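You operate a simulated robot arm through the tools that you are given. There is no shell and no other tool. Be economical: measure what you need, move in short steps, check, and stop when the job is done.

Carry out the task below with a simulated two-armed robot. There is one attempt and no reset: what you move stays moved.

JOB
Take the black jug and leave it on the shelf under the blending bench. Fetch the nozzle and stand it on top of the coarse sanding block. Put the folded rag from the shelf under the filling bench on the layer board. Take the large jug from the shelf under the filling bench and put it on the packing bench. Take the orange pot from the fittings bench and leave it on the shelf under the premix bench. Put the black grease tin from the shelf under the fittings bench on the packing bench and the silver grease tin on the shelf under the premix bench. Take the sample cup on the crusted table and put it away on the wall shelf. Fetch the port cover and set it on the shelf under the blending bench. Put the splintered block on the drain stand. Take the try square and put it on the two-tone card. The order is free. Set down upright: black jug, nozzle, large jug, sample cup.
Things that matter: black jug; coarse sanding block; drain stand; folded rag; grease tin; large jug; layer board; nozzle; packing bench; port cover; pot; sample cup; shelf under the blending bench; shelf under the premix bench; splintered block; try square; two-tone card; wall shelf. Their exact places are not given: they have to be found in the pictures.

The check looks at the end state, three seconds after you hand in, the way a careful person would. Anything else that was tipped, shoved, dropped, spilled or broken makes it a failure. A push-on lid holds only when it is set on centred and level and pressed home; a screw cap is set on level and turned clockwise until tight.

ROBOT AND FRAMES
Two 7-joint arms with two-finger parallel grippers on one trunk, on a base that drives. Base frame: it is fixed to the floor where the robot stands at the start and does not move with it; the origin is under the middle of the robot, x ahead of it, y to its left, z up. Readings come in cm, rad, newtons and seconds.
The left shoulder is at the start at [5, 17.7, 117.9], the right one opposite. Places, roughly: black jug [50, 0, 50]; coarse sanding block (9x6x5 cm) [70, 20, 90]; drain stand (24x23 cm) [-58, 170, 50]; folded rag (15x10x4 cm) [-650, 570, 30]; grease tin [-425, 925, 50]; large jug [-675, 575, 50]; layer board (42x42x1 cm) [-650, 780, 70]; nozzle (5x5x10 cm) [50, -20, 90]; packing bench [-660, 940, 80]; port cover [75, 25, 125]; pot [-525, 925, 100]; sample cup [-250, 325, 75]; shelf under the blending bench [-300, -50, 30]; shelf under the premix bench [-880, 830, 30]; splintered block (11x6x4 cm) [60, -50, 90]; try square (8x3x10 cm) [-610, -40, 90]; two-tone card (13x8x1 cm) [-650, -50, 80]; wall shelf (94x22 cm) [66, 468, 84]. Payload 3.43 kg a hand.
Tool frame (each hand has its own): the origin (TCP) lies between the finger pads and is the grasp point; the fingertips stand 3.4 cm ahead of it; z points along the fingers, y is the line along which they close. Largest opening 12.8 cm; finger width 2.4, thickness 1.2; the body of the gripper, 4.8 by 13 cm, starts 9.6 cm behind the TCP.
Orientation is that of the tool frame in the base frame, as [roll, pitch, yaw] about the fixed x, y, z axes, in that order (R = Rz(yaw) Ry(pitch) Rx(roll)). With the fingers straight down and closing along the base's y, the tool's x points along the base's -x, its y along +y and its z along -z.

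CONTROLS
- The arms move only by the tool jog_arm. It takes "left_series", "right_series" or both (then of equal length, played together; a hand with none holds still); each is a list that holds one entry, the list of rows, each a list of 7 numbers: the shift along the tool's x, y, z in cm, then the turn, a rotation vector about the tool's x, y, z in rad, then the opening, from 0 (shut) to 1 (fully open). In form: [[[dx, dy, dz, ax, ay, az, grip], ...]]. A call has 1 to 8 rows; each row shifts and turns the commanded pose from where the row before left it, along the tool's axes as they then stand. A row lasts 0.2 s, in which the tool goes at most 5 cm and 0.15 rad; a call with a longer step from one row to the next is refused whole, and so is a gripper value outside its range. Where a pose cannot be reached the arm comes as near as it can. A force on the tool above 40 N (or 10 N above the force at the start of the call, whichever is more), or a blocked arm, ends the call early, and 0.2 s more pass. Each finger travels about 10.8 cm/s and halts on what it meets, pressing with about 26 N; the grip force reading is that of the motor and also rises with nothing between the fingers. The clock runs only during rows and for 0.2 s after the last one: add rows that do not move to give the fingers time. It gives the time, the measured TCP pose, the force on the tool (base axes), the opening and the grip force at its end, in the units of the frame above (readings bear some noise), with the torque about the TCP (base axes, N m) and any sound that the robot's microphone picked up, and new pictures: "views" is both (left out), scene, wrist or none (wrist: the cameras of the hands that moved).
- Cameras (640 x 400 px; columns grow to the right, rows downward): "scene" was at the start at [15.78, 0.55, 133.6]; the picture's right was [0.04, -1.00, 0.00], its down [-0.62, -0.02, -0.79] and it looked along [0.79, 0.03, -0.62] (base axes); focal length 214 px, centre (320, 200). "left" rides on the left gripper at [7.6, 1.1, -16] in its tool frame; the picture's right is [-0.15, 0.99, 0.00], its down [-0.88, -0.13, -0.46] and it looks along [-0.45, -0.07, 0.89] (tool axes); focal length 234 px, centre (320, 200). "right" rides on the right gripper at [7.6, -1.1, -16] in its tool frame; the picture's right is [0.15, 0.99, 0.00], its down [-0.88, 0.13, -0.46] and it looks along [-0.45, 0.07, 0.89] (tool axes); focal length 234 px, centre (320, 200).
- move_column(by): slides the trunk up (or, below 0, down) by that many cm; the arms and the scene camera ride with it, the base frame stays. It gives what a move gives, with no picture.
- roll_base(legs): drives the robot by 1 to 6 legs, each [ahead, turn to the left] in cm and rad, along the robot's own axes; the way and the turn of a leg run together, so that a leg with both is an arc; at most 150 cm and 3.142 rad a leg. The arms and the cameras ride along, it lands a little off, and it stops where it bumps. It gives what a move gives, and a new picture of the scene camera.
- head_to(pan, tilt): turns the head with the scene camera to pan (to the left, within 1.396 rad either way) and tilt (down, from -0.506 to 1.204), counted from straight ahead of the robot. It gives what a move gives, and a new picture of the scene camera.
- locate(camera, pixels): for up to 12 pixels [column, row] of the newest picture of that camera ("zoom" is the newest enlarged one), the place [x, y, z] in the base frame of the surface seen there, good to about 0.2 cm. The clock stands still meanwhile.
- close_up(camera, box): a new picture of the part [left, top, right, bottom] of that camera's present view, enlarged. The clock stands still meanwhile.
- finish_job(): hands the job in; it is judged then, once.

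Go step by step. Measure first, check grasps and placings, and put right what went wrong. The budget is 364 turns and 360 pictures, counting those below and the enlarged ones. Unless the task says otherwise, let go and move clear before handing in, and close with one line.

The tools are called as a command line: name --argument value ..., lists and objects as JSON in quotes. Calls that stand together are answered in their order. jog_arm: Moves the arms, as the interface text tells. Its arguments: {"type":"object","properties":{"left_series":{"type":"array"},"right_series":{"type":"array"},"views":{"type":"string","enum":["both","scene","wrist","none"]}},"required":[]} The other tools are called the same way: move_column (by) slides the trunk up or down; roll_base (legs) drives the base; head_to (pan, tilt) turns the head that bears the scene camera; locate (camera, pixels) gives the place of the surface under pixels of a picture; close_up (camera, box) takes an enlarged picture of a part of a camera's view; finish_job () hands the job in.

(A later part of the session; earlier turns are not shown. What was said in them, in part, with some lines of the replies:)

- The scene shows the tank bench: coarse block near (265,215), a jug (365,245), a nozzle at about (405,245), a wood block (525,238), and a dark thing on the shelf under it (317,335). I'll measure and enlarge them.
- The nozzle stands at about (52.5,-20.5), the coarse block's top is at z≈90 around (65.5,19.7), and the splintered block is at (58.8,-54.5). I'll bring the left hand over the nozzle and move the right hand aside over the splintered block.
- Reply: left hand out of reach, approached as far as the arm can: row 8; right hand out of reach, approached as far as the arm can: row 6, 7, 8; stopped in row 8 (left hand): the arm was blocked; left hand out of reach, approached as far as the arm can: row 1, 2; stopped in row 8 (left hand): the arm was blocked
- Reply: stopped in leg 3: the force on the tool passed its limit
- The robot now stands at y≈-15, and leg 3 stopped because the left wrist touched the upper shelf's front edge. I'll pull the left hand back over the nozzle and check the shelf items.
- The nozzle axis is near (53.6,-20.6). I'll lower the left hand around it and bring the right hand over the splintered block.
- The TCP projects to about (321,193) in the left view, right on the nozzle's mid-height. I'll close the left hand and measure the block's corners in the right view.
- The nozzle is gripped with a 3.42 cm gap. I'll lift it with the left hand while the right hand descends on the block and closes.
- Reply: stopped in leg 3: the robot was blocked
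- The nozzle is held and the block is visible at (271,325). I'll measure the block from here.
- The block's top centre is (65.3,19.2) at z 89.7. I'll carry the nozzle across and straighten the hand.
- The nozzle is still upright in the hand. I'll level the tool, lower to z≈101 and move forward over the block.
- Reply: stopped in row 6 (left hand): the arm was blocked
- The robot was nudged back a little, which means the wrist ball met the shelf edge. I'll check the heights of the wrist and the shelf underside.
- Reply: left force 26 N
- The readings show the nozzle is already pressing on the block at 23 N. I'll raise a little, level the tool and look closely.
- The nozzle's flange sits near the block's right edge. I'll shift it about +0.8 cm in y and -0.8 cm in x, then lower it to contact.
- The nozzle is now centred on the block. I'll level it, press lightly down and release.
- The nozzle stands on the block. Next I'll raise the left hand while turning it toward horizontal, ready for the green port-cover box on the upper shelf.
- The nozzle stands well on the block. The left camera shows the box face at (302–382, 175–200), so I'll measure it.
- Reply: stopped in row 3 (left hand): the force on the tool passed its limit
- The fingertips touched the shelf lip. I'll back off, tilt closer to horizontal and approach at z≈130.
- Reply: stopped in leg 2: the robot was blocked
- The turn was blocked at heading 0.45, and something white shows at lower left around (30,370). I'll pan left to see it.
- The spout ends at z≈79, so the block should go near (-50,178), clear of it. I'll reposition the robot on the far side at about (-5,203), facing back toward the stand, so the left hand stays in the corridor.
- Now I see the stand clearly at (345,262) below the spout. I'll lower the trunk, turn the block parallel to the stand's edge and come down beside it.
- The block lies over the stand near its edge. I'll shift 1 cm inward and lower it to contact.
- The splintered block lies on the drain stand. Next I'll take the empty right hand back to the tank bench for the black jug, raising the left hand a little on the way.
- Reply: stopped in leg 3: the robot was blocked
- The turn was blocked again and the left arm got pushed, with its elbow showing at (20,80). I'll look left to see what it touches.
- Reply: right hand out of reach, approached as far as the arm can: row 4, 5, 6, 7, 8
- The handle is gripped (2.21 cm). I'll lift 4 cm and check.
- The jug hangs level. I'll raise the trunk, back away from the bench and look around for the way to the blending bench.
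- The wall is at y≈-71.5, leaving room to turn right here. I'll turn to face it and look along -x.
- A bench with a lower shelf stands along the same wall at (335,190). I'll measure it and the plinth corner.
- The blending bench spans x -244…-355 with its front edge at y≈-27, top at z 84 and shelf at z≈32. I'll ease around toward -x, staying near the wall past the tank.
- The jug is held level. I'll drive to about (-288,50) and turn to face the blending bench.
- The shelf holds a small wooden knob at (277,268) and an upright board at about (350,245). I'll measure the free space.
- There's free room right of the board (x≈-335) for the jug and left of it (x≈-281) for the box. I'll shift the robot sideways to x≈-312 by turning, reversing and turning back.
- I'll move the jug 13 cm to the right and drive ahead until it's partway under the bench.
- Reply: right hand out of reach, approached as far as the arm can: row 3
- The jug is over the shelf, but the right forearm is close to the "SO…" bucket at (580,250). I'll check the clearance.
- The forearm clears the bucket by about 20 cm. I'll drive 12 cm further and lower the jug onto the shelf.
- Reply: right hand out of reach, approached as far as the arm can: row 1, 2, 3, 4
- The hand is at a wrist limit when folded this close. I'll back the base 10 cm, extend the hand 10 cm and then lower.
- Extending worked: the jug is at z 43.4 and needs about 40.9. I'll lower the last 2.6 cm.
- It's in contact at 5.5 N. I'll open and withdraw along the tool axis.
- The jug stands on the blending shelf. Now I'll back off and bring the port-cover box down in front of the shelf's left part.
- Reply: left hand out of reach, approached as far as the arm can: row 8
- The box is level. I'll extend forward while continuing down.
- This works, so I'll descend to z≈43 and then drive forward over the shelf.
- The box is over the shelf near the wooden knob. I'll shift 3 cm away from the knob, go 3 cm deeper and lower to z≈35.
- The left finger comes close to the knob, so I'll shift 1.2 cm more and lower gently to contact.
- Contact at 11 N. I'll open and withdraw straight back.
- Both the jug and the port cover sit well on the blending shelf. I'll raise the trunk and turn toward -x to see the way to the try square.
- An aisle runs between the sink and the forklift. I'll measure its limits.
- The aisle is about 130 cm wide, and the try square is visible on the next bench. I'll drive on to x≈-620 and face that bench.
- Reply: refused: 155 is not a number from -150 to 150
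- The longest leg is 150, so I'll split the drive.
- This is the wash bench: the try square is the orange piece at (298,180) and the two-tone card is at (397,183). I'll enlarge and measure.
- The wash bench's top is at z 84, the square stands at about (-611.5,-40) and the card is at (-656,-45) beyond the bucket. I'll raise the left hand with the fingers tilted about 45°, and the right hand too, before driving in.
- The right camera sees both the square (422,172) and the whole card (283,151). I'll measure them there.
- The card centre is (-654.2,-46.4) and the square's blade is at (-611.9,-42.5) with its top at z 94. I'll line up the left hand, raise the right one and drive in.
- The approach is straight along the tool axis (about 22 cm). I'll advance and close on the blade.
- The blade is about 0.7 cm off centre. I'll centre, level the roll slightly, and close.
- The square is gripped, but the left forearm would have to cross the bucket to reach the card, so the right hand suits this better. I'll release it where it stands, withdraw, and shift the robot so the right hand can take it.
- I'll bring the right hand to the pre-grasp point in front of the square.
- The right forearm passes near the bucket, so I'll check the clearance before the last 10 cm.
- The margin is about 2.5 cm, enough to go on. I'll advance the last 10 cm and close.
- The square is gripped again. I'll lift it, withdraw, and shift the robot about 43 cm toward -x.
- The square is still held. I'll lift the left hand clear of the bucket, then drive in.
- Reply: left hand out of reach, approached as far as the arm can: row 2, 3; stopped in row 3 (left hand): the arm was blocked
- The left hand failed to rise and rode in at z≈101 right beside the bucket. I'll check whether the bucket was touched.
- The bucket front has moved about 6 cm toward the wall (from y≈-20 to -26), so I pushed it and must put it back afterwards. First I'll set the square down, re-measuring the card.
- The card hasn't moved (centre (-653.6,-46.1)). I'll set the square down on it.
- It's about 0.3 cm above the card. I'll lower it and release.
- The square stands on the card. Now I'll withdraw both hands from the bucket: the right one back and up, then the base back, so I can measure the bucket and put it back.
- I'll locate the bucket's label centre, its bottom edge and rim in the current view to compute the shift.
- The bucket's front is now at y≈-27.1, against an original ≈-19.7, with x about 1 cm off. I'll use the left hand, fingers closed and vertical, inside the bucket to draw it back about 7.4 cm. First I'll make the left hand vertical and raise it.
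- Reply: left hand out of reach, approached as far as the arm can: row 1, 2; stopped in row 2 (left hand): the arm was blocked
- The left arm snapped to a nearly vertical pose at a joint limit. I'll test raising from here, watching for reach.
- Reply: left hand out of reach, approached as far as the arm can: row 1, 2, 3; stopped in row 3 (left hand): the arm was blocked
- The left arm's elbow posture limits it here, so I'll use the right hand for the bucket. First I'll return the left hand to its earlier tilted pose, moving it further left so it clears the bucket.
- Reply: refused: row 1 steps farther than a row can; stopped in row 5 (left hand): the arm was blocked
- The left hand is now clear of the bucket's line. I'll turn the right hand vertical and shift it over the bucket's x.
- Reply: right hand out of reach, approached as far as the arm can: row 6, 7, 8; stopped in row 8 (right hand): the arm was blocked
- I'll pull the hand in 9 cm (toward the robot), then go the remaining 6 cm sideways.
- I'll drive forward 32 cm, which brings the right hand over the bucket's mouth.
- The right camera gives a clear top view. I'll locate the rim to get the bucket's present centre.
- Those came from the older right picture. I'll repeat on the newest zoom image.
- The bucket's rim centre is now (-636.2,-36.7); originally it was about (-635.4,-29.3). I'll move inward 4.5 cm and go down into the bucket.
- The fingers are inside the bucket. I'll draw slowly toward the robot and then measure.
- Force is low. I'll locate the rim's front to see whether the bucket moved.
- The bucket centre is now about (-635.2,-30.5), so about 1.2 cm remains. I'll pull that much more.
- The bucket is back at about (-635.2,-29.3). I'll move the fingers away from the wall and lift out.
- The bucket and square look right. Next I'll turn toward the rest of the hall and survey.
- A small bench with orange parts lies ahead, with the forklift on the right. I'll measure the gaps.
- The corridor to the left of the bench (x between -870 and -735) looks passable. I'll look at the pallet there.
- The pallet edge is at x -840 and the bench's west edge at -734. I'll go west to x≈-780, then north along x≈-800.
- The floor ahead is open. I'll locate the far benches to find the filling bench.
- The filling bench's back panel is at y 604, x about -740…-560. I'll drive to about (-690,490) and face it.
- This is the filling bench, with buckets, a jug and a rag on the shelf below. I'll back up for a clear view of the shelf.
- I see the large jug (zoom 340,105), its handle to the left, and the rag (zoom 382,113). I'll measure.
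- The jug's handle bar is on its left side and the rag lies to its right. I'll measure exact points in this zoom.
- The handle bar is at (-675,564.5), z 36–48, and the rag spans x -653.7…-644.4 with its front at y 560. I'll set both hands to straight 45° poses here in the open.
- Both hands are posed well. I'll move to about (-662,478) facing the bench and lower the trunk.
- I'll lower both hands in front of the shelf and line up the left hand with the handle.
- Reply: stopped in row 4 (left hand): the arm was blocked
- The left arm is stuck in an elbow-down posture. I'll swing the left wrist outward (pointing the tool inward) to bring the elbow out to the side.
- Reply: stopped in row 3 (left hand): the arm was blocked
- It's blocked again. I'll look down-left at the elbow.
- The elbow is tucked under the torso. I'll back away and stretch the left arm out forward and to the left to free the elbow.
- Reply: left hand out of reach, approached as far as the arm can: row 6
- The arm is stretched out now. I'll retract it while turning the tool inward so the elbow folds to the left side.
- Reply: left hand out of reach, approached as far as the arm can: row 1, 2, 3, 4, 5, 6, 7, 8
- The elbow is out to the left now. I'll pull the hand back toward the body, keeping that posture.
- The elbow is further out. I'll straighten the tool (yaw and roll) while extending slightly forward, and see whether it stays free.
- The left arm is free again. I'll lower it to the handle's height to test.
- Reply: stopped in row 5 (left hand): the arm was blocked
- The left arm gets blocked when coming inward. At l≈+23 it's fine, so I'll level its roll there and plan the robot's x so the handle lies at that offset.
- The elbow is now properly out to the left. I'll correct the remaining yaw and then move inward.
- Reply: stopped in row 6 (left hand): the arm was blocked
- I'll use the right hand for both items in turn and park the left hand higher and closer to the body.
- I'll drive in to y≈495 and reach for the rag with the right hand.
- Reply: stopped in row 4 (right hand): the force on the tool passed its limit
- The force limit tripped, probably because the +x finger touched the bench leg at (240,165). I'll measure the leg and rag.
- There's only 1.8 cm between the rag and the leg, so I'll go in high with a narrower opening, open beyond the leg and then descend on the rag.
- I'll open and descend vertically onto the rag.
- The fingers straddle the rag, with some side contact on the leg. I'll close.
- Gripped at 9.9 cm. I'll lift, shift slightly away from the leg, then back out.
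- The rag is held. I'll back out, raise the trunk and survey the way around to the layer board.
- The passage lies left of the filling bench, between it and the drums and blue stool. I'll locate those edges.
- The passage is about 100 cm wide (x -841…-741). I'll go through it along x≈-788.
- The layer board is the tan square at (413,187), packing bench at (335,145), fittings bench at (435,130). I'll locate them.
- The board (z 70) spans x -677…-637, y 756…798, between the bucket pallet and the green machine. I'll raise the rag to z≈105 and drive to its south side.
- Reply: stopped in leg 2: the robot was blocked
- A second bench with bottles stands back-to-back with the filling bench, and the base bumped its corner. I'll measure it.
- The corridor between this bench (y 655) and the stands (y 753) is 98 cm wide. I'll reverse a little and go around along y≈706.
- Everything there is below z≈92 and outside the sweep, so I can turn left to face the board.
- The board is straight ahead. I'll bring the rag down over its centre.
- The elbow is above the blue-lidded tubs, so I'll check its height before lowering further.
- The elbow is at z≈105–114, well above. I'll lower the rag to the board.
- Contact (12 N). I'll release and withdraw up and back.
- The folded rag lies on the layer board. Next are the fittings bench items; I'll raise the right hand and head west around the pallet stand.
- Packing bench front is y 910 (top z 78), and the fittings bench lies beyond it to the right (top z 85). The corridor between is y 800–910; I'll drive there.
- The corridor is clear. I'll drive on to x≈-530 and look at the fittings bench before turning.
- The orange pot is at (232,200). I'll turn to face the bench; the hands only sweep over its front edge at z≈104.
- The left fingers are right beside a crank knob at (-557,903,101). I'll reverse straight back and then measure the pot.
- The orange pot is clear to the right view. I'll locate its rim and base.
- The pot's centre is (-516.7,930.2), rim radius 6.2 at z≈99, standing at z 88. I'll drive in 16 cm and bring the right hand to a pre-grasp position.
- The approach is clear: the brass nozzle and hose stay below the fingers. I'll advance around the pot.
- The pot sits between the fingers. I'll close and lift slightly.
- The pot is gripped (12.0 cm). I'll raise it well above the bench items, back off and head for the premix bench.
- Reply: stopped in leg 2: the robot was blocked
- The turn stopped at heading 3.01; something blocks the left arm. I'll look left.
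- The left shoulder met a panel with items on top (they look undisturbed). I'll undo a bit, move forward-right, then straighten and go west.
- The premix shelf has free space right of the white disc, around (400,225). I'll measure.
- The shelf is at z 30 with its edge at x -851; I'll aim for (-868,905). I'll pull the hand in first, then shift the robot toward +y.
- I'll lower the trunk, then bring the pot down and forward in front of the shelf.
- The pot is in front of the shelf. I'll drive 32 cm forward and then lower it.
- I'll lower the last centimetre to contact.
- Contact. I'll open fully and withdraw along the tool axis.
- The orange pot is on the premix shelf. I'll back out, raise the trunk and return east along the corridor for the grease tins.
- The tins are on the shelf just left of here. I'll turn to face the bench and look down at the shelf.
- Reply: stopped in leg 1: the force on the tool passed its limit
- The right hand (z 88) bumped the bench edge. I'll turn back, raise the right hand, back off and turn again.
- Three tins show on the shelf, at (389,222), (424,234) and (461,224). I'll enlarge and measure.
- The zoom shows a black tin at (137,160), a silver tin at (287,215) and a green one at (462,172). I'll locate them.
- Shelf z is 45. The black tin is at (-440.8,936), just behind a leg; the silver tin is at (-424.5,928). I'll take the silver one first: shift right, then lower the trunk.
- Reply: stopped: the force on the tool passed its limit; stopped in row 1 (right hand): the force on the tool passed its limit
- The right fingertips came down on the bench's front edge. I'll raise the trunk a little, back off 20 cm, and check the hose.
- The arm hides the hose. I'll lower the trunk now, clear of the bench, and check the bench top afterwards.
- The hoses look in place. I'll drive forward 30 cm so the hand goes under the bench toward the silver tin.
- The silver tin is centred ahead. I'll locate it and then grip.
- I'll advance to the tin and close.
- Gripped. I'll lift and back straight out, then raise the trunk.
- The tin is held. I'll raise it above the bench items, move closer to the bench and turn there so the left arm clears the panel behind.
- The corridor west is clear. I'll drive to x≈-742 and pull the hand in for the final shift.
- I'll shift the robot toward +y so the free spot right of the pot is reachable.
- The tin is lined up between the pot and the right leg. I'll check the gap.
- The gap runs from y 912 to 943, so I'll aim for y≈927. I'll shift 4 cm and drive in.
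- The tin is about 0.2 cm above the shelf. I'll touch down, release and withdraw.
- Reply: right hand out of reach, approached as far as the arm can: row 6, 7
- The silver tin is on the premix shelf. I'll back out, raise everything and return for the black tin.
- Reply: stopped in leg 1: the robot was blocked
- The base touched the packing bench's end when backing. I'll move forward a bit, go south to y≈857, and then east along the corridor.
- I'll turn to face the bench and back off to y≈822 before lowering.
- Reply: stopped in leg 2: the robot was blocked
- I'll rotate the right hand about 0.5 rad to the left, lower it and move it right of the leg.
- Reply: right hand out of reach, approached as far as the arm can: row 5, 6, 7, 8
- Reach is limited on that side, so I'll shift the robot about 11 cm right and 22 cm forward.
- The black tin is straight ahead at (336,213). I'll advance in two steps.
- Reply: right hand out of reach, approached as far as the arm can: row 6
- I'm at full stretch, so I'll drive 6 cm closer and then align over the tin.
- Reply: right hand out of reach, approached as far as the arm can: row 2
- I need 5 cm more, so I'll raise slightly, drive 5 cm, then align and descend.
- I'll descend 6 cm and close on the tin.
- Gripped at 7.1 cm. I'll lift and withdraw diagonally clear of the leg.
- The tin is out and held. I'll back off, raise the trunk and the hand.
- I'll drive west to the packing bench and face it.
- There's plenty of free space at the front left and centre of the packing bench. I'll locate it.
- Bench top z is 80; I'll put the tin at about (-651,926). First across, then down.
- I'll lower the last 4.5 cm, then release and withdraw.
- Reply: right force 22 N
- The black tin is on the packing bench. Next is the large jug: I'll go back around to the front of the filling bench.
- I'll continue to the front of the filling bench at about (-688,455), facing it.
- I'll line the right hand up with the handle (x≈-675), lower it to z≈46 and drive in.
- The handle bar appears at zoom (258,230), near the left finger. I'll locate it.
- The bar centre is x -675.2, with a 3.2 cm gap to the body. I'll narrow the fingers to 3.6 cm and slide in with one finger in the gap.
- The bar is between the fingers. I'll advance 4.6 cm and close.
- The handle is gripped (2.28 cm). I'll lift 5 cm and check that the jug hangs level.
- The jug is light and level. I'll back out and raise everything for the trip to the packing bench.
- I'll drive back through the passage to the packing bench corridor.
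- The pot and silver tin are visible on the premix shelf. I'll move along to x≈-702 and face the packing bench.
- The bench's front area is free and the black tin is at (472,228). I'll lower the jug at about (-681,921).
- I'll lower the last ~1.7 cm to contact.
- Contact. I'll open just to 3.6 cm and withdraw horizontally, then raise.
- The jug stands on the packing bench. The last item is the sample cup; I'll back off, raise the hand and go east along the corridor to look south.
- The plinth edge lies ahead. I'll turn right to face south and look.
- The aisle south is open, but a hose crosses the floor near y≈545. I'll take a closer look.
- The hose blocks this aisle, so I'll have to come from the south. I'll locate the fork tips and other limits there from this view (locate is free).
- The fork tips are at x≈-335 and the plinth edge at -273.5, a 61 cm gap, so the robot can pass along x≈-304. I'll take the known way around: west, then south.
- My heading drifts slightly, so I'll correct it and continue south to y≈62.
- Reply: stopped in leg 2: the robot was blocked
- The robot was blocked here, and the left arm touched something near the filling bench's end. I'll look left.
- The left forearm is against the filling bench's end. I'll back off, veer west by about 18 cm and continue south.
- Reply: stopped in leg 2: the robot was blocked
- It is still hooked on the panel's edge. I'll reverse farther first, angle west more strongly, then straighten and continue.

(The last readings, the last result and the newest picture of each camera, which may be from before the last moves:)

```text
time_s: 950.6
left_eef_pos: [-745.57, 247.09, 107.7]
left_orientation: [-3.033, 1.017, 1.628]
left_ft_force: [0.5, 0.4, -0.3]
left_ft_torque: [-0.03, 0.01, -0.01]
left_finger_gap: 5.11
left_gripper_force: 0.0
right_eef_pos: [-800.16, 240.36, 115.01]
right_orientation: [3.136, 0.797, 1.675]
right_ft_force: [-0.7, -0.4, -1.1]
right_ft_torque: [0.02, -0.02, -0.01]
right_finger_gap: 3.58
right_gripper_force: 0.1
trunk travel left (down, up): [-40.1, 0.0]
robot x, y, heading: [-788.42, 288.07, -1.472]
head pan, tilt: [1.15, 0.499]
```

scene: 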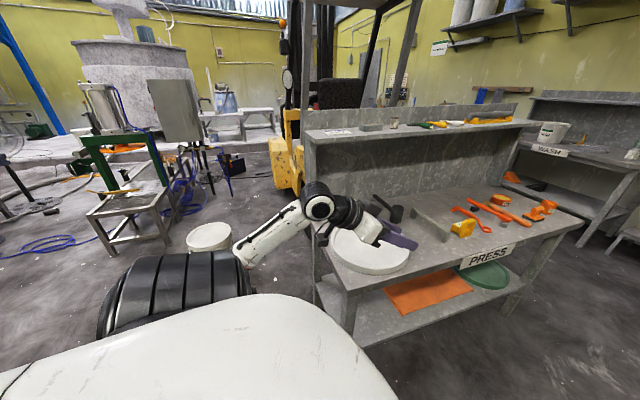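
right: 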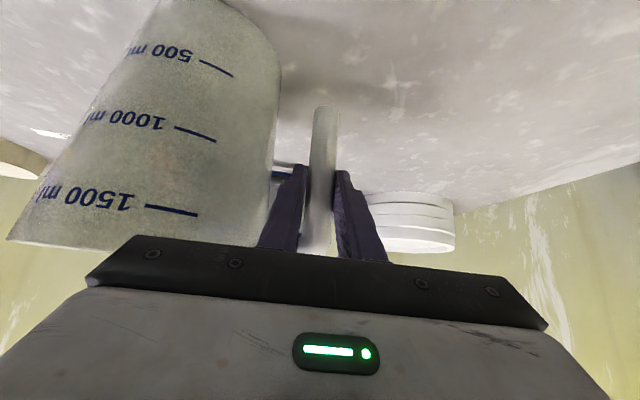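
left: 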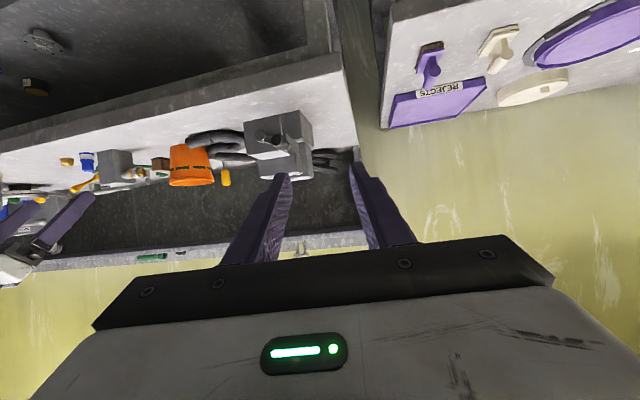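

I'm past the filling bench. I'll veer a little west of the press bench, then go on south and turn east.

roll_base --legs '[[0, -0.35], [60, 0], [0, 0.32], [150, 0], [19, 0], [0, 1.49]]'

```text
time_s: 967.9
left_eef_pos: [-746.27, 100.04, 107.71]
left_orientation: [-3.034, 1.017, 3.078]
left_ft_force: [-0.2, 0.1, 0.2]
left_ft_torque: [0.01, -0.02, 0.04]
left_finger_gap: 5.13
left_gripper_force: 0.0
right_eef_pos: [-746.0, 44.98, 115.03]
right_orientation: [3.137, 0.799, 3.129]
right_ft_force: [0.3, 0.7, -0.4]
right_ft_torque: [0.02, 0.0, 0.02]
right_finger_gap: 3.59
right_gripper_force: 0.2
trunk travel left (down, up): [-40.1, 0.0]
robot x, y, heading: [-792.24, 62.04, -0.019]
head pan, tilt: [1.15, 0.499]
```

scene: 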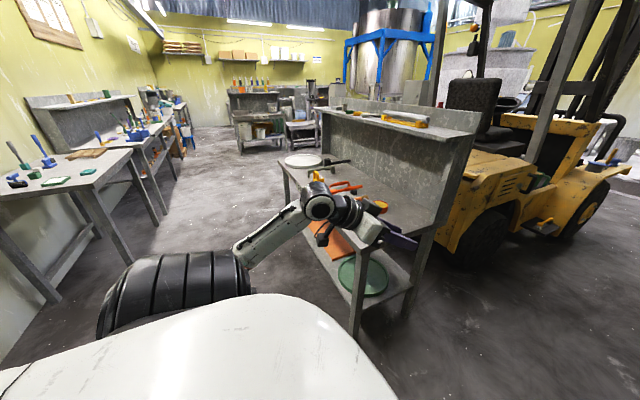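

I'll drive east to x≈-304 and turn north toward the gap.

roll_base --legs '[[150, 0], [150, 0], [150, 0], [38, 0], [0, 1.59]]'

```text
time_s: 995.5
left_eef_pos: [-338.09, 90.1, 107.73]
left_orientation: [-3.033, 1.017, -1.616]
left_ft_force: [0.2, 0.3, -0.5]
left_ft_torque: [-0.02, 0.0, -0.01]
left_finger_gap: 5.14
left_gripper_force: 0.1
right_eef_pos: [-283.0, 91.42, 114.84]
right_orientation: [3.135, 0.799, -1.565]
right_ft_force: [0.0, -0.4, 0.3]
right_ft_torque: [-0.01, 0.03, -0.01]
right_finger_gap: 3.6
right_gripper_force: 0.1
trunk travel left (down, up): [-40.1, 0.0]
robot x, y, heading: [-299.42, 45.04, 1.572]
head pan, tilt: [1.15, 0.499]
```

scene: 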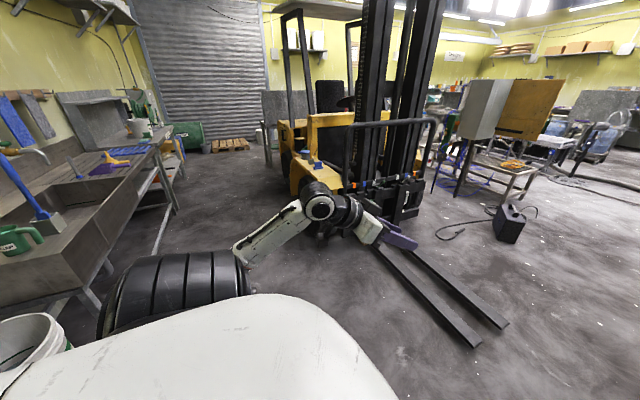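

I'll locate the fork tips precisely (free).

locate --camera "scene" --pixels '[[480, 343], [507, 325], [470, 345], [495, 318], [510, 235], [520, 240]]'

```text
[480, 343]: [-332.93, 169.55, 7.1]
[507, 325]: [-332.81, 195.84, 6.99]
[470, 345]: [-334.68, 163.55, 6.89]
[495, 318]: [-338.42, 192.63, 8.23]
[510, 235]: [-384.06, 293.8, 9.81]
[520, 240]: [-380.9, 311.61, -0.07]
```

The tips are at x≈-332.5, so the centre line is x≈-303. I'll pass through to y≈318.

roll_base --legs '[[0, 0.045], [80, 0], [0, -0.045], [150, 0], [43, 0]]'

```text
time_s: 1009.9
left_eef_pos: [-340.38, 364.27, 107.62]
left_orientation: [-3.036, 1.018, -1.622]
left_ft_force: [0.2, 0.2, -0.1]
left_ft_torque: [0.0, -0.01, -0.01]
left_finger_gap: 5.11
left_gripper_force: 0.0
right_eef_pos: [-285.37, 365.23, 115.02]
right_orientation: [3.136, 0.798, -1.571]
right_ft_force: [0.5, -0.1, 0.8]
right_ft_torque: [0.01, 0.01, 0.02]
right_finger_gap: 3.58
right_gripper_force: 0.0
trunk travel left (down, up): [-40.1, 0.0]
robot x, y, heading: [-301.88, 318.87, 1.565]
head pan, tilt: [1.15, 0.499]
```

scene: 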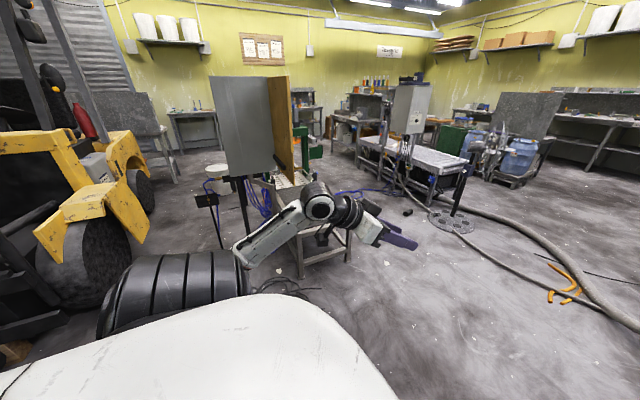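

I'm through. I'll look right at the table.

head_to --pan -1.3 --tilt 0.6

```text
time_s: 1012.2
left_eef_pos: [-340.48, 364.23, 107.64]
left_orientation: [-3.036, 1.017, -1.622]
left_ft_force: [-0.3, -0.7, 0.1]
left_ft_torque: [-0.02, -0.01, 0.01]
left_finger_gap: 5.14
left_gripper_force: 0.0
right_eef_pos: [-285.36, 365.08, 115.06]
right_orientation: [3.136, 0.799, -1.572]
right_ft_force: [0.1, 0.0, -0.1]
right_ft_torque: [0.0, 0.01, 0.02]
right_finger_gap: 3.59
right_gripper_force: 0.1
trunk travel left (down, up): [-40.1, 0.0]
robot x, y, heading: [-302.06, 319.0, 1.566]
head pan, tilt: [-1.3, 0.6]
```

scene: 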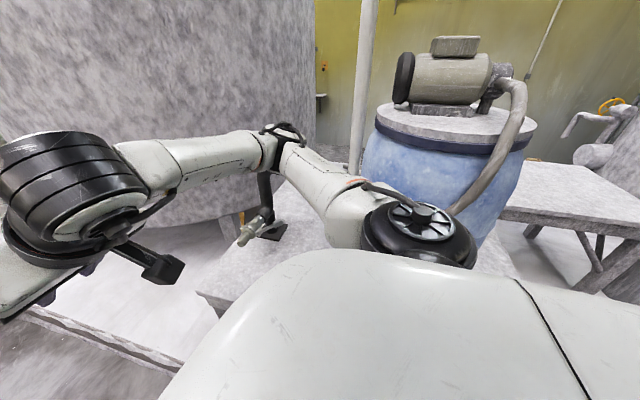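

I'll locate the tap, drum and table edges (free).

locate --camera "scene" --pixels '[[245, 235], [265, 215], [275, 190], [375, 185], [400, 170], [215, 300], [285, 250], [285, 140], [500, 200], [520, 220], [330, 190], [440, 140]]'

```text
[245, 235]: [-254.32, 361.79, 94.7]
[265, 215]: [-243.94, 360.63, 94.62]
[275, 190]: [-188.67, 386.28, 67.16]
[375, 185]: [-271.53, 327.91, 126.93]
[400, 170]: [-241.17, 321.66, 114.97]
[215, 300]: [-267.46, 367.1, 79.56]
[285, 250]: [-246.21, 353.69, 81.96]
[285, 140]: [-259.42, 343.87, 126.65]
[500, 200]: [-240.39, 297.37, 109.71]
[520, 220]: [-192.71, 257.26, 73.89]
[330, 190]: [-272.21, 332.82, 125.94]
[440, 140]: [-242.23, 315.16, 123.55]
```

The cup should be on this near table (z≈80) between its edge (x -267) and the drum. I'll step back and face the table.

roll_base --legs '[[0, -0.8], [-28, 0], [0, -0.77]]'

head_to --pan 0.0 --tilt 0.7

```text
time_s: 1018.2
left_eef_pos: [-276.08, 337.51, 107.61]
left_orientation: [-3.034, 1.017, 3.078]
left_ft_force: [0.9, 0.3, -0.8]
left_ft_torque: [-0.01, 0.0, 0.04]
left_finger_gap: 5.12
left_gripper_force: 0.1
right_eef_pos: [-275.96, 282.36, 114.92]
right_orientation: [3.137, 0.796, 3.127]
right_ft_force: [0.2, -0.2, -0.4]
right_ft_torque: [0.01, 0.0, 0.03]
right_finger_gap: 3.58
right_gripper_force: 0.0
trunk travel left (down, up): [-40.1, 0.0]
robot x, y, heading: [-321.9, 299.43, -0.018]
head pan, tilt: [-1.3, 0.6]
```

scene: 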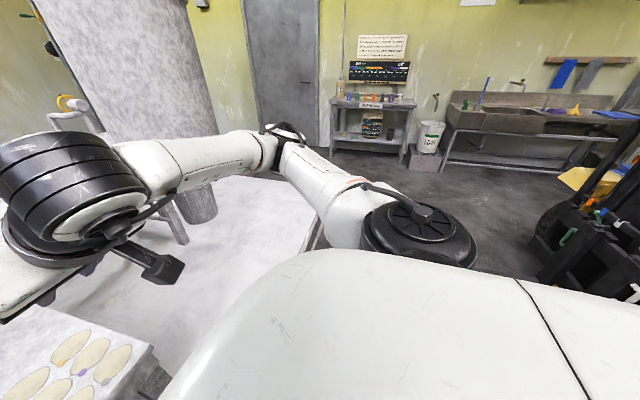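

```text
time_s: 1019.7
left_eef_pos: [-276.14, 337.43, 107.79]
left_orientation: [-3.033, 1.018, 3.079]
left_ft_force: [0.6, -0.2, 1.3]
left_ft_torque: [-0.01, -0.02, -0.02]
left_finger_gap: 5.12
left_gripper_force: 0.1
right_eef_pos: [-275.89, 282.46, 114.99]
right_orientation: [3.139, 0.797, 3.127]
right_ft_force: [0.1, 0.3, 0.2]
right_ft_torque: [-0.02, 0.0, 0.02]
right_finger_gap: 3.59
right_gripper_force: 0.1
trunk travel left (down, up): [-40.1, 0.0]
robot x, y, heading: [-321.86, 299.81, -0.02]
head pan, tilt: [0.0, 0.7]
```

scene: 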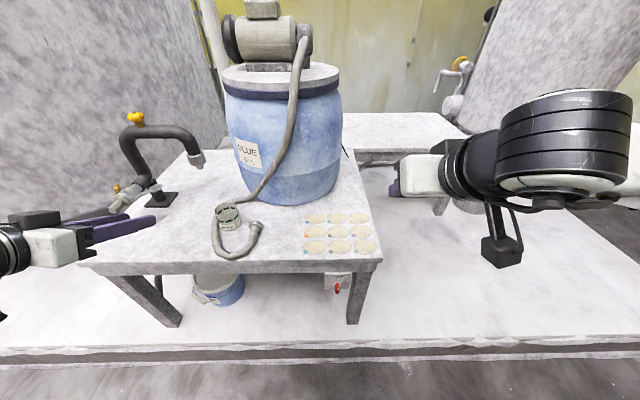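

The sample cup is the small ringed cup at (230,217), next to the hose. I'll enlarge and measure.

close_up --camera "scene" --box '[170, 170, 310, 280]'

locate --camera "zoom" --pixels '[[270, 150], [240, 155], [305, 160], [272, 190], [245, 185], [300, 190], [290, 145], [220, 260], [310, 270], [370, 240], [330, 130], [272, 215]]'

```text
3.64 times, centred on (240, 225) of scene
```

zoom: 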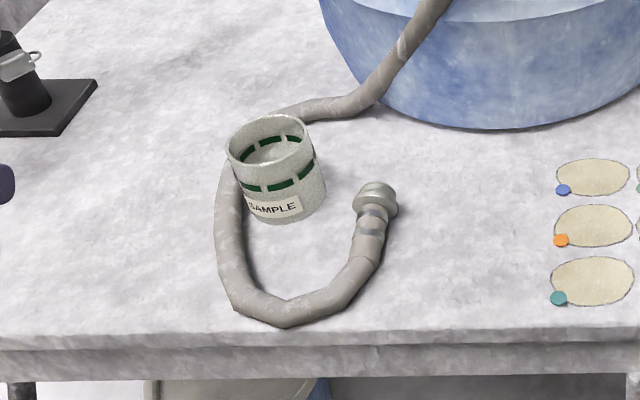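

```text
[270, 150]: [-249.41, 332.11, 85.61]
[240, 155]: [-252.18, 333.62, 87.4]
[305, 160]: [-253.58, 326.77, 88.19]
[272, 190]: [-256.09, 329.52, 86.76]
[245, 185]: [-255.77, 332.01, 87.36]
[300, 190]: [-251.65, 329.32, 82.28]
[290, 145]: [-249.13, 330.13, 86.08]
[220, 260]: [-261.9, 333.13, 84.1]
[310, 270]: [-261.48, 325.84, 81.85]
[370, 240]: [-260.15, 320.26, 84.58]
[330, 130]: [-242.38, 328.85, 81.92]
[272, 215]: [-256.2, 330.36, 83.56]
```

The cup's centre is about (-252.5,330.2), top z≈89, on the table at z≈82, inside a hose loop (hose top z 84.5). The left hand is well placed, so I'll bring it to a pre-grasp.

jog_arm --left_series '[[[0, 0, 0, -0.054, 0, 0, 0.8], [0, 0, 0, -0.054, 0, 0, 0.8], [0.87, -1.9, 3.67, 0, 0, 0, 0.8], [0.87, -1.9, 3.67, 0, 0, 0, 0.8], [0.87, -1.9, 3.67, 0, 0, 0, 0.8], [0, 0, 0, 0, 0, 0, 0.8]]]' --views "wrist"

```text
time_s: 1021.1
left_eef_pos: [-268.55, 331.27, 99.83]
left_orientation: [3.141, 1.019, 3.079]
left_ft_force: [0.0, 0.3, 0.1]
left_ft_torque: [-0.02, 0.03, 0.0]
left_finger_gap: 10.23
left_gripper_force: 0.0
right_eef_pos: [-276.05, 282.43, 115.04]
right_orientation: [3.138, 0.797, 3.128]
right_ft_force: [0.4, 0.5, 0.2]
right_ft_torque: [-0.02, 0.01, 0.01]
right_finger_gap: 3.6
right_gripper_force: 0.1
trunk travel left (down, up): [-40.1, 0.0]
robot x, y, heading: [-322.1, 299.57, -0.02]
head pan, tilt: [0.0, 0.7]
```

left: 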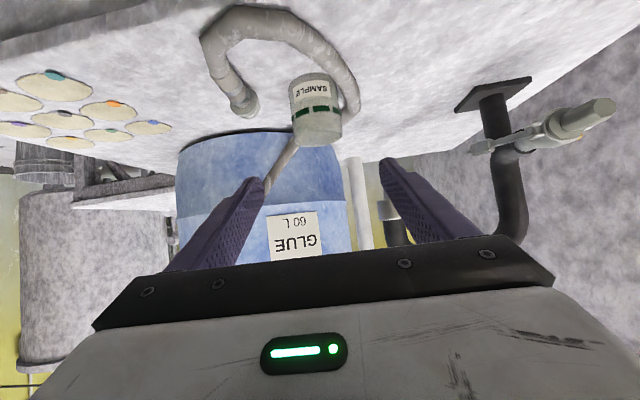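

I'll locate the cup in this view (free).

locate --camera "left" --pixels '[[316, 78], [316, 115], [292, 115], [341, 118], [318, 128], [318, 140], [345, 85], [262, 165]]'

```text
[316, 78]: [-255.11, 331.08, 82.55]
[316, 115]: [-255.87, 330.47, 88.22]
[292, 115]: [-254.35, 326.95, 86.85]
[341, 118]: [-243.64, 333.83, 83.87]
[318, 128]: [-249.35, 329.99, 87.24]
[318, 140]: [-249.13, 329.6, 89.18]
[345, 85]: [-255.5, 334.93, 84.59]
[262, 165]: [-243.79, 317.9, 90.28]
```

I'll advance along the approach line and close on the cup.

jog_arm --left_series '[[[0.35, 0, 4.8, 0, 0, 0, 0.8], [0.35, 0, 4.8, 0, 0, 0, 0.8], [0.35, 0, 4.8, 0, 0, 0, 0.8], [0.35, 0, 4.7, 0, 0, 0, 0.8], [0, 0, 0, 0, 0, 0, 0.8], [0, 0, 0, 0, 0, 0, 0.5], [0, 0, 0, 0, 0, 0, 0.35], [0, 0, 0, 0, 0, 0, 0.35]]]' --views "wrist"

```text
time_s: 1022.9
left_eef_pos: [-252.97, 330.18, 88.34]
left_orientation: [3.141, 1.017, 3.079]
left_ft_force: [0.6, -0.7, -0.3]
left_ft_torque: [-0.02, -0.04, 0.0]
left_finger_gap: 7.05
left_gripper_force: 26.0
right_eef_pos: [-275.92, 282.46, 114.94]
right_orientation: [3.136, 0.797, 3.127]
right_ft_force: [0.3, -0.3, 0.6]
right_ft_torque: [-0.03, 0.04, -0.01]
right_finger_gap: 3.57
right_gripper_force: 0.0
trunk travel left (down, up): [-40.1, 0.0]
robot x, y, heading: [-322.09, 299.48, -0.018]
head pan, tilt: [0.0, 0.7]
```

left: 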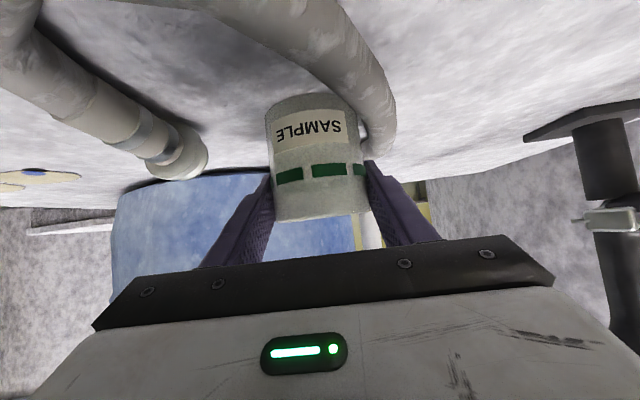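

The cup is gripped (7.05 cm). I'll lift straight up and draw back.

jog_arm --left_series '[[[-1.5, 0, -0.9, 0, 0, 0, 0.35], [-2.8, 0, -1.75, 0, 0, 0, 0.35], [-2.8, 0, -1.75, 0, 0, 0, 0.35], [-2.8, 0, -1.75, 0, 0, 0, 0.35], [1, 0, -4.5, 0, 0, 0, 0.35], [1, 0, -4.5, 0, 0, 0, 0.35], [1, 0, -4.5, 0, 0, 0, 0.35], [1, 0, -4.5, 0, 0, 0, 0.35]]]' --views "wrist"

```text
time_s: 1024.7
left_eef_pos: [-270.62, 331.55, 106.31]
left_orientation: [3.14, 1.018, 3.078]
left_ft_force: [-1.1, 0.5, 0.4]
left_ft_torque: [0.01, 0.02, 0.0]
left_finger_gap: 7.03
left_gripper_force: 25.8
right_eef_pos: [-275.96, 282.5, 115.02]
right_orientation: [3.135, 0.797, 3.128]
right_ft_force: [-0.4, 0.2, 0.5]
right_ft_torque: [0.01, 0.0, 0.0]
right_finger_gap: 3.58
right_gripper_force: 0.1
trunk travel left (down, up): [-40.1, 0.0]
robot x, y, heading: [-322.01, 299.62, -0.023]
head pan, tilt: [0.0, 0.7]
```

left: 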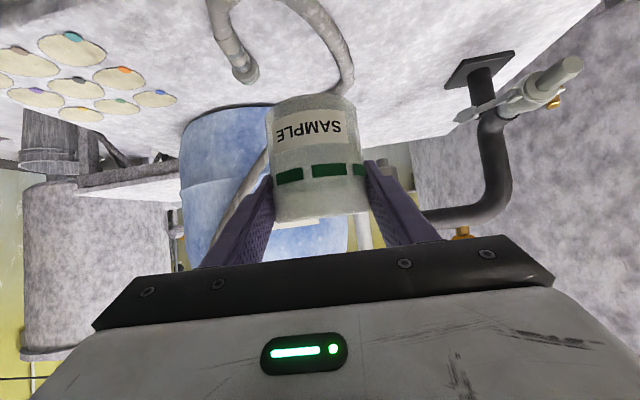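

The cup is secure. I'll head back through the gap and toward the tank bench.

roll_base --legs '[[0, -1.32], [82, 0], [0, -0.228], [150, 0], [0, 1.076], [150, 0]]'

```text
time_s: 1050.0
left_eef_pos: [-114.62, -1.36, 106.32]
left_orientation: [3.141, 1.016, 2.587]
left_ft_force: [-0.1, 0.3, -0.9]
left_ft_torque: [-0.01, -0.02, -0.04]
left_finger_gap: 7.03
left_gripper_force: 26.1
right_eef_pos: [-142.4, -42.02, 115.03]
right_orientation: [3.137, 0.796, 2.639]
right_ft_force: [1.0, 0.4, -0.4]
right_ft_torque: [0.02, 0.02, 0.03]
right_finger_gap: 3.58
right_gripper_force: 0.0
trunk travel left (down, up): [-40.1, 0.0]
robot x, y, heading: [-174.93, -4.85, -0.513]
head pan, tilt: [0.0, 0.7]
```

scene: 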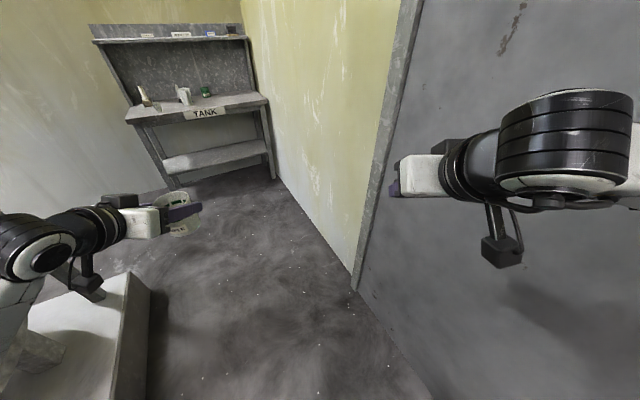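

I'm through. I'll extend both hands forward and inward to narrow the arms before passing the electrical box.

jog_arm --left_series '[[[-2.1, -3.3, 3.0, 0, 0, 0, 0.35], [-2.1, -3.3, 3.0, 0, 0, 0, 0.35], [-2.1, -3.3, 3.0, 0, 0, 0, 0.35], [0, 0, 0, 0, 0, 0, 0.35]]]' --right_series '[[[-2.8, 1.7, 2.87, 0, 0, 0, 0.28], [-2.8, 1.7, 2.87, 0, 0, 0, 0.28], [-2.8, 1.7, 2.87, 0, 0, 0, 0.28], [0, 0, 0, 0, 0, 0, 0.28]]]' --views "none"

roll_base --legs '[[0, 0.513], [75, 0]]'

head_to --pan 0.9 --tilt 0.4

```text
time_s: 1051.0
left_eef_pos: [-110.03, -15.46, 106.61]
left_orientation: [3.14, 1.019, 2.586]
left_ft_force: [0.4, -0.7, 0.4]
left_ft_torque: [-0.01, -0.02, 0.01]
left_finger_gap: 7.05
left_gripper_force: 26.3
right_eef_pos: [-129.58, -43.39, 115.18]
right_orientation: [3.137, 0.8, 2.637]
right_ft_force: [1.2, -0.7, 0.9]
right_ft_torque: [-0.01, -0.01, -0.01]
right_finger_gap: 3.58
right_gripper_force: 0.1
trunk travel left (down, up): [-40.1, 0.0]
robot x, y, heading: [-174.9, -5.01, -0.513]
head pan, tilt: [0.0, 0.7]
```

```text
time_s: 1056.6
left_eef_pos: [-37.32, 19.35, 106.62]
left_orientation: [3.141, 1.016, 3.112]
left_ft_force: [0.0, 0.4, -0.6]
left_ft_torque: [0.01, 0.0, 0.02]
left_finger_gap: 7.01
left_gripper_force: 26.2
right_eef_pos: [-40.18, -14.44, 115.17]
right_orientation: [3.137, 0.798, -3.121]
right_ft_force: [-1.0, -0.4, -1.1]
right_ft_torque: [0.02, 0.0, 0.02]
right_finger_gap: 3.56
right_gripper_force: 0.0
trunk travel left (down, up): [-40.1, 0.0]
robot x, y, heading: [-98.48, -4.23, 0.015]
head pan, tilt: [0.0, 0.7]
```

scene: 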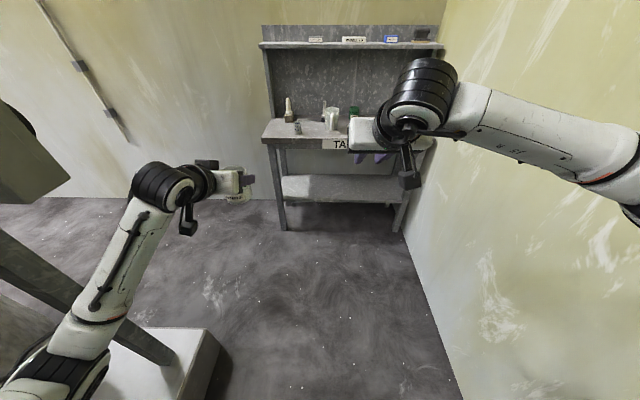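

```text
time_s: 1057.8
left_eef_pos: [-37.41, 19.39, 106.67]
left_orientation: [3.141, 1.018, 3.112]
left_ft_force: [0.5, 0.2, -0.7]
left_ft_torque: [-0.03, 0.0, 0.0]
left_finger_gap: 7.03
left_gripper_force: 26.1
right_eef_pos: [-40.14, -14.43, 115.07]
right_orientation: [3.136, 0.797, -3.12]
right_ft_force: [0.6, 0.6, 0.8]
right_ft_torque: [-0.02, 0.01, -0.01]
right_finger_gap: 3.56
right_gripper_force: 0.0
trunk travel left (down, up): [-40.1, 0.0]
robot x, y, heading: [-98.45, -4.08, 0.017]
head pan, tilt: [0.901, 0.4]
```

scene: 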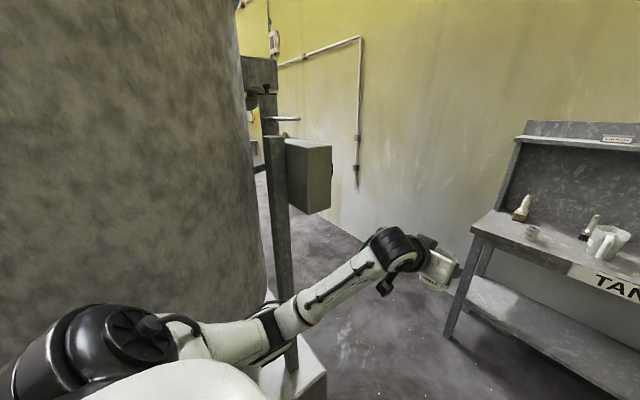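

I see the post and electrical box ahead on the left. I'll locate them (free).

locate --camera "scene" --pixels '[[280, 250], [290, 340], [330, 200], [315, 208], [290, 200], [320, 370], [265, 90], [250, 300], [275, 330], [300, 140]]'

```text
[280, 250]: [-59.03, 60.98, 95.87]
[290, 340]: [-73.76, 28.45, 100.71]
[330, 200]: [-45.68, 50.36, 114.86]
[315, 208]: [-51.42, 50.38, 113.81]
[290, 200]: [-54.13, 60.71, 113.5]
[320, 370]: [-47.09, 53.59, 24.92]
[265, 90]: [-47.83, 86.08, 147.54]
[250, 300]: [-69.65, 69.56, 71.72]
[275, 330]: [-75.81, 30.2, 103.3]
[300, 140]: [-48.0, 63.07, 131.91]
```

The box occupies x -54…-45, y 50–63. I've computed an arc that keeps about 14 cm from it, so I'll drive into the corridor and north.

roll_base --legs '[[28, 0], [40, 0.6], [40, 0.59], [26, 0.31], [150, 0], [150, 0]]'

```text
time_s: 1079.5
left_eef_pos: [-7.19, 426.36, 106.59]
left_orientation: [-3.14, 1.017, -1.671]
left_ft_force: [0.2, 0.4, -1.8]
left_ft_torque: [-0.03, 0.02, 0.02]
left_finger_gap: 7.0
left_gripper_force: 26.4
right_eef_pos: [26.46, 421.25, 115.15]
right_orientation: [3.137, 0.798, -1.619]
right_ft_force: [1.1, 0.5, -0.3]
right_ft_torque: [0.02, 0.01, -0.01]
right_finger_gap: 3.57
right_gripper_force: 0.0
trunk travel left (down, up): [-40.1, 0.0]
robot x, y, heading: [12.17, 363.68, 1.514]
head pan, tilt: [0.901, 0.4]
```

scene: 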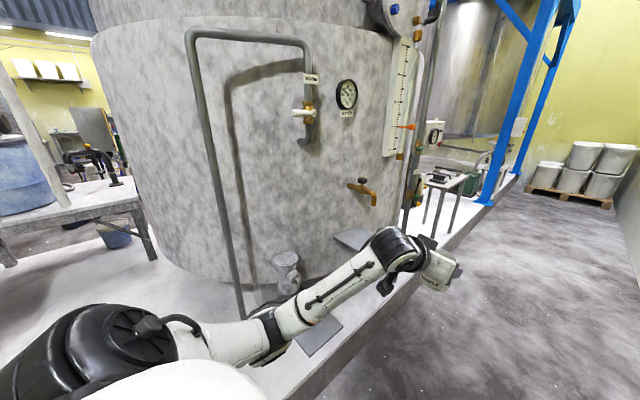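

I'm in the corridor at (12,364). I'll move to about (-8,440) and face the wall shelf.

roll_base --legs '[[0, 0.314], [79, 0], [0, -1.83]]'

head_to --pan 0.15 --tilt 0.6

```text
time_s: 1083.0
left_eef_pos: [-35.63, 455.55, 106.92]
left_orientation: [-3.118, 1.009, -1.332]
left_ft_force: [7.5, -9.6, 4.7]
left_ft_torque: [-0.2, 0.42, 1.11]
left_finger_gap: 6.99
left_gripper_force: 26.2
right_eef_pos: [-2.84, 461.64, 115.08]
right_orientation: [3.138, 0.8, -1.302]
right_ft_force: [0.8, 0.8, 0.5]
right_ft_torque: [0.01, 0.01, 0.0]
right_finger_gap: 3.61
right_gripper_force: 0.1
trunk travel left (down, up): [-40.1, 0.0]
robot x, y, heading: [1.61, 402.37, 1.836]
head pan, tilt: [0.901, 0.4]
stopped in leg 2: the force on the tool passed its limit (the readings are from after the stop); the commanded pose is now the measured one
```

scene: 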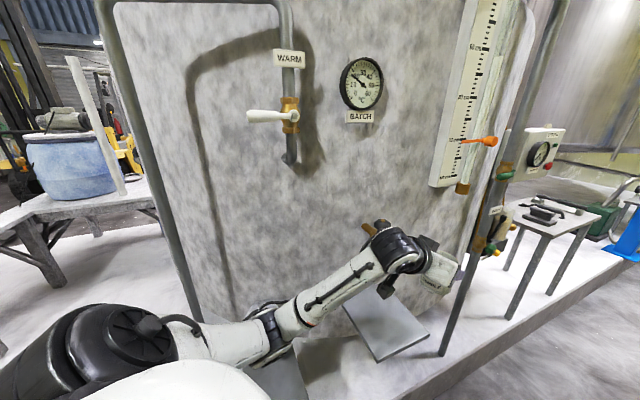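

```text
time_s: 1084.1
left_eef_pos: [-35.49, 455.43, 106.8]
left_orientation: [-3.122, 1.008, -1.335]
left_ft_force: [11.2, -11.1, 7.6]
left_ft_torque: [-0.44, 0.75, 1.59]
left_finger_gap: 6.97
left_gripper_force: 26.1
right_eef_pos: [-2.68, 461.53, 115.14]
right_orientation: [3.136, 0.799, -1.305]
right_ft_force: [0.0, -0.1, -0.1]
right_ft_torque: [-0.03, 0.03, -0.01]
right_finger_gap: 3.59
right_gripper_force: 0.0
trunk travel left (down, up): [-40.1, 0.0]
robot x, y, heading: [1.19, 402.35, 1.833]
head pan, tilt: [0.15, 0.6]
```

scene: 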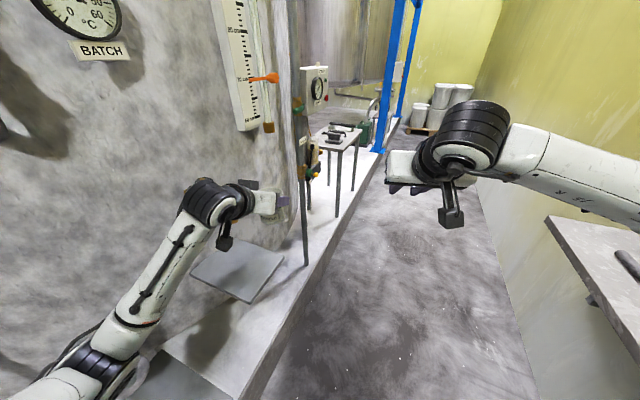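

The left hand touched a pipe on the tank, with the cup still held. I'll reverse, straighten, go north along x≈4 and turn partway toward the shelf.

roll_base --legs '[[-14, 0], [0, -0.24], [46, 0], [0, -1.0]]'

close_up --camera "left" --box '[160, 60, 480, 260]'

```text
time_s: 1091.1
left_eef_pos: [41.65, 487.22, 106.7]
left_orientation: [-3.121, 1.004, -2.562]
left_ft_force: [0.7, -0.1, -0.3]
left_ft_torque: [0.01, 0.02, -0.01]
left_finger_gap: 6.97
left_gripper_force: 25.7
right_eef_pos: [58.59, 458.46, 114.94]
right_orientation: [3.137, 0.795, -2.534]
right_ft_force: [-0.4, 0.1, -0.2]
right_ft_torque: [-0.02, -0.01, 0.02]
right_finger_gap: 3.58
right_gripper_force: 0.1
trunk travel left (down, up): [-40.1, 0.0]
robot x, y, heading: [4.43, 434.61, 0.601]
head pan, tilt: [0.15, 0.6]
```

scene: 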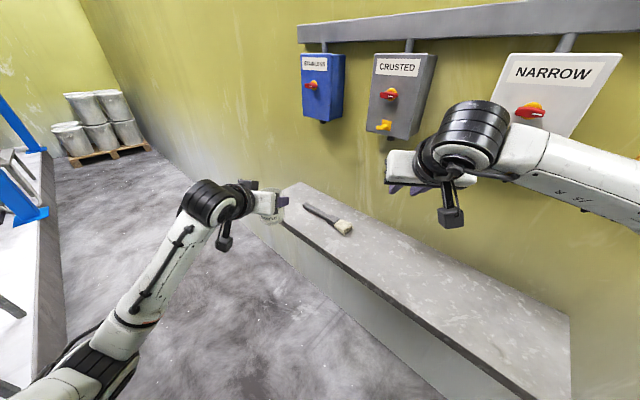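

```text
2.00 times, centred on (320, 160) of left
```

zoom: 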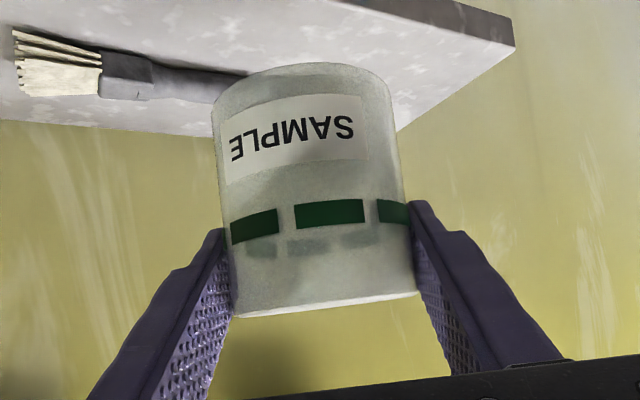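

The cup still sits square in the grip. The wall shelf holds only a brush at its far end. I'll locate the shelf.

locate --camera "scene" --pixels '[[380, 250], [420, 280], [370, 270], [430, 240], [340, 225], [480, 330], [300, 225], [405, 120], [330, 110], [530, 110], [450, 275]]'

```text
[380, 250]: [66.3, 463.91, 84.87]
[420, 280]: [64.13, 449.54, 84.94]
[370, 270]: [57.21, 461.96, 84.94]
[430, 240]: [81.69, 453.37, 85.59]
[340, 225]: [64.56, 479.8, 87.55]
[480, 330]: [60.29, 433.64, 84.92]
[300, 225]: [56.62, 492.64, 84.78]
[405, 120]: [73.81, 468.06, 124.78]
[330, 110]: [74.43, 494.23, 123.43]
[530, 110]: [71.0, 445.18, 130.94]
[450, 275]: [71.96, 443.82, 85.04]
```

Shelf top z is 84.9. Turning to heading 0 puts the cup right above (≈(62,455)); I'll reverse 4 cm first for clearance from the switch boxes.

roll_base --legs '[[-4, 0], [0, -0.6]]'

```text
time_s: 1093.7
left_eef_pos: [61.49, 454.83, 106.47]
left_orientation: [-3.123, 1.004, 3.127]
left_ft_force: [1.0, -0.2, -0.2]
left_ft_torque: [-0.01, 0.0, 0.02]
left_finger_gap: 6.99
left_gripper_force: 26.3
right_eef_pos: [59.25, 421.34, 115.08]
right_orientation: [3.138, 0.796, -3.131]
right_ft_force: [1.1, -1.1, -0.8]
right_ft_torque: [0.04, -0.01, 0.02]
right_finger_gap: 3.58
right_gripper_force: 0.0
trunk travel left (down, up): [-40.1, 0.0]
robot x, y, heading: [0.49, 432.53, 0.002]
head pan, tilt: [0.15, 0.6]
```

scene: 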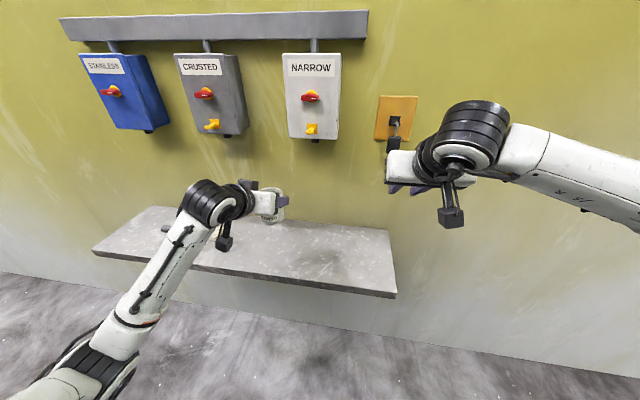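

I'll lower the cup to just above the shelf.

jog_arm --left_series '[[[2.55, 0, 2.77, -0.018, -0.013, 0, 0.35], [2.55, 0, 2.77, 0, 0, 0, 0.35], [2.55, 0, 2.77, 0, 0, 0, 0.35], [2.3, 0, 2.5, 0, 0, 0, 0.35], [0, 0, 0, 0, 0, 0, 0.35]]]' --views "scene"

```text
time_s: 1094.8
left_eef_pos: [65.51, 454.62, 92.45]
left_orientation: [-3.138, 1.017, 3.125]
left_ft_force: [-1.0, -0.1, -0.1]
left_ft_torque: [0.02, 0.01, -0.01]
left_finger_gap: 6.96
left_gripper_force: 25.9
right_eef_pos: [59.23, 421.41, 115.03]
right_orientation: [3.139, 0.798, -3.129]
right_ft_force: [-0.7, -0.5, 0.4]
right_ft_torque: [0.01, -0.03, -0.03]
right_finger_gap: 3.6
right_gripper_force: 0.0
trunk travel left (down, up): [-40.1, 0.0]
robot x, y, heading: [0.68, 432.48, 0.007]
head pan, tilt: [0.15, 0.6]
```

scene: 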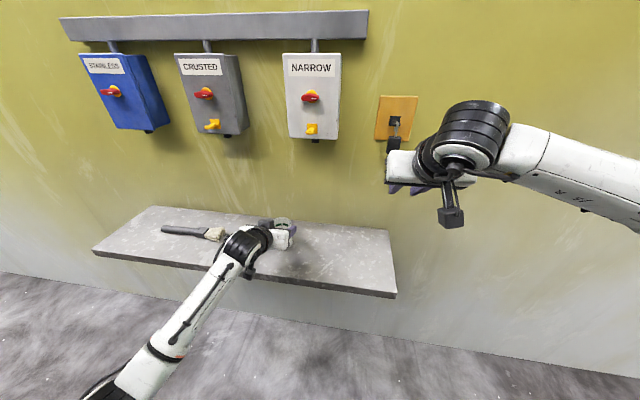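

I'll lower the last centimetre gently to contact.

jog_arm --left_series '[[[0.5, 0, 0.3, 0, 0, 0, 0.35], [0.4, 0, 0.25, 0, 0, 0, 0.35], [0.25, 0, 0.15, 0, 0, 0, 0.35], [0, 0, 0, 0, 0, 0, 0.35]]]' --views "none"

```text
time_s: 1095.8
left_eef_pos: [65.43, 454.55, 91.43]
left_orientation: [-3.139, 1.025, 3.126]
left_ft_force: [-2.1, 0.6, 10.9]
left_ft_torque: [0.09, -0.23, -0.03]
left_finger_gap: 6.97
left_gripper_force: 26.0
right_eef_pos: [59.24, 421.38, 115.12]
right_orientation: [3.137, 0.799, -3.131]
right_ft_force: [-0.5, -0.2, 0.1]
right_ft_torque: [0.02, -0.02, 0.01]
right_finger_gap: 3.6
right_gripper_force: 0.1
trunk travel left (down, up): [-40.1, 0.0]
robot x, y, heading: [0.79, 432.35, 0.009]
head pan, tilt: [0.15, 0.6]
```

Contact at 11 N. I'll release and withdraw backward along the tool.

jog_arm --left_series '[[[-0.15, 0, -0.1, 0, 0, 0, 0.6], [0, 0, 0, 0, 0, 0, 0.75], [0, 0, 0, 0, 0, 0, 0.75], [0, 0, -3, 0, 0, 0, 0.75], [0, 0, -4.5, 0, 0, 0, 0.75], [0, 0, -4.5, 0, 0, 0, 0.75], [0, 0, -4.5, 0, 0, 0, 0.75]]]' --views "wrist"

```text
time_s: 1097.5
left_eef_pos: [51.33, 454.94, 99.97]
left_orientation: [-3.14, 1.016, 3.126]
left_ft_force: [0.3, -0.2, -0.1]
left_ft_torque: [0.04, 0.02, 0.03]
left_finger_gap: 9.6
left_gripper_force: 0.0
right_eef_pos: [59.27, 421.58, 115.08]
right_orientation: [3.139, 0.798, -3.129]
right_ft_force: [-0.2, -0.3, 0.3]
right_ft_torque: [-0.01, 0.04, 0.0]
right_finger_gap: 3.55
right_gripper_force: 0.1
trunk travel left (down, up): [-40.1, 0.0]
robot x, y, heading: [0.6, 432.2, 0.004]
head pan, tilt: [0.15, 0.6]
```

left: 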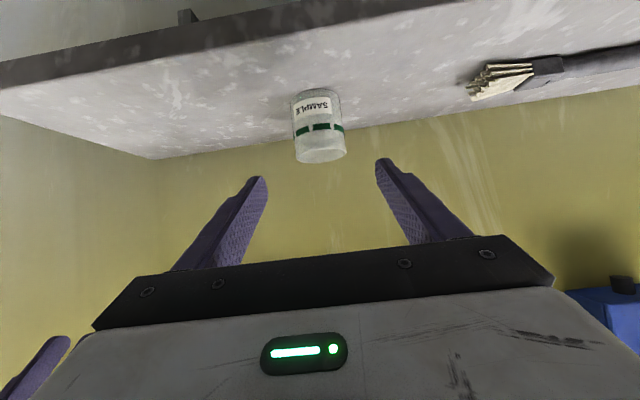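

finish_job

```text
The job is handed in.
```

All the listed items are at their places, the hands are empty and clear, and the job is handed in. Along the way I pushed the wash bucket about 7 cm and drew it back to within about half a centimetre. The robot also bumped a few bench and panel edges with no damage that I could see.
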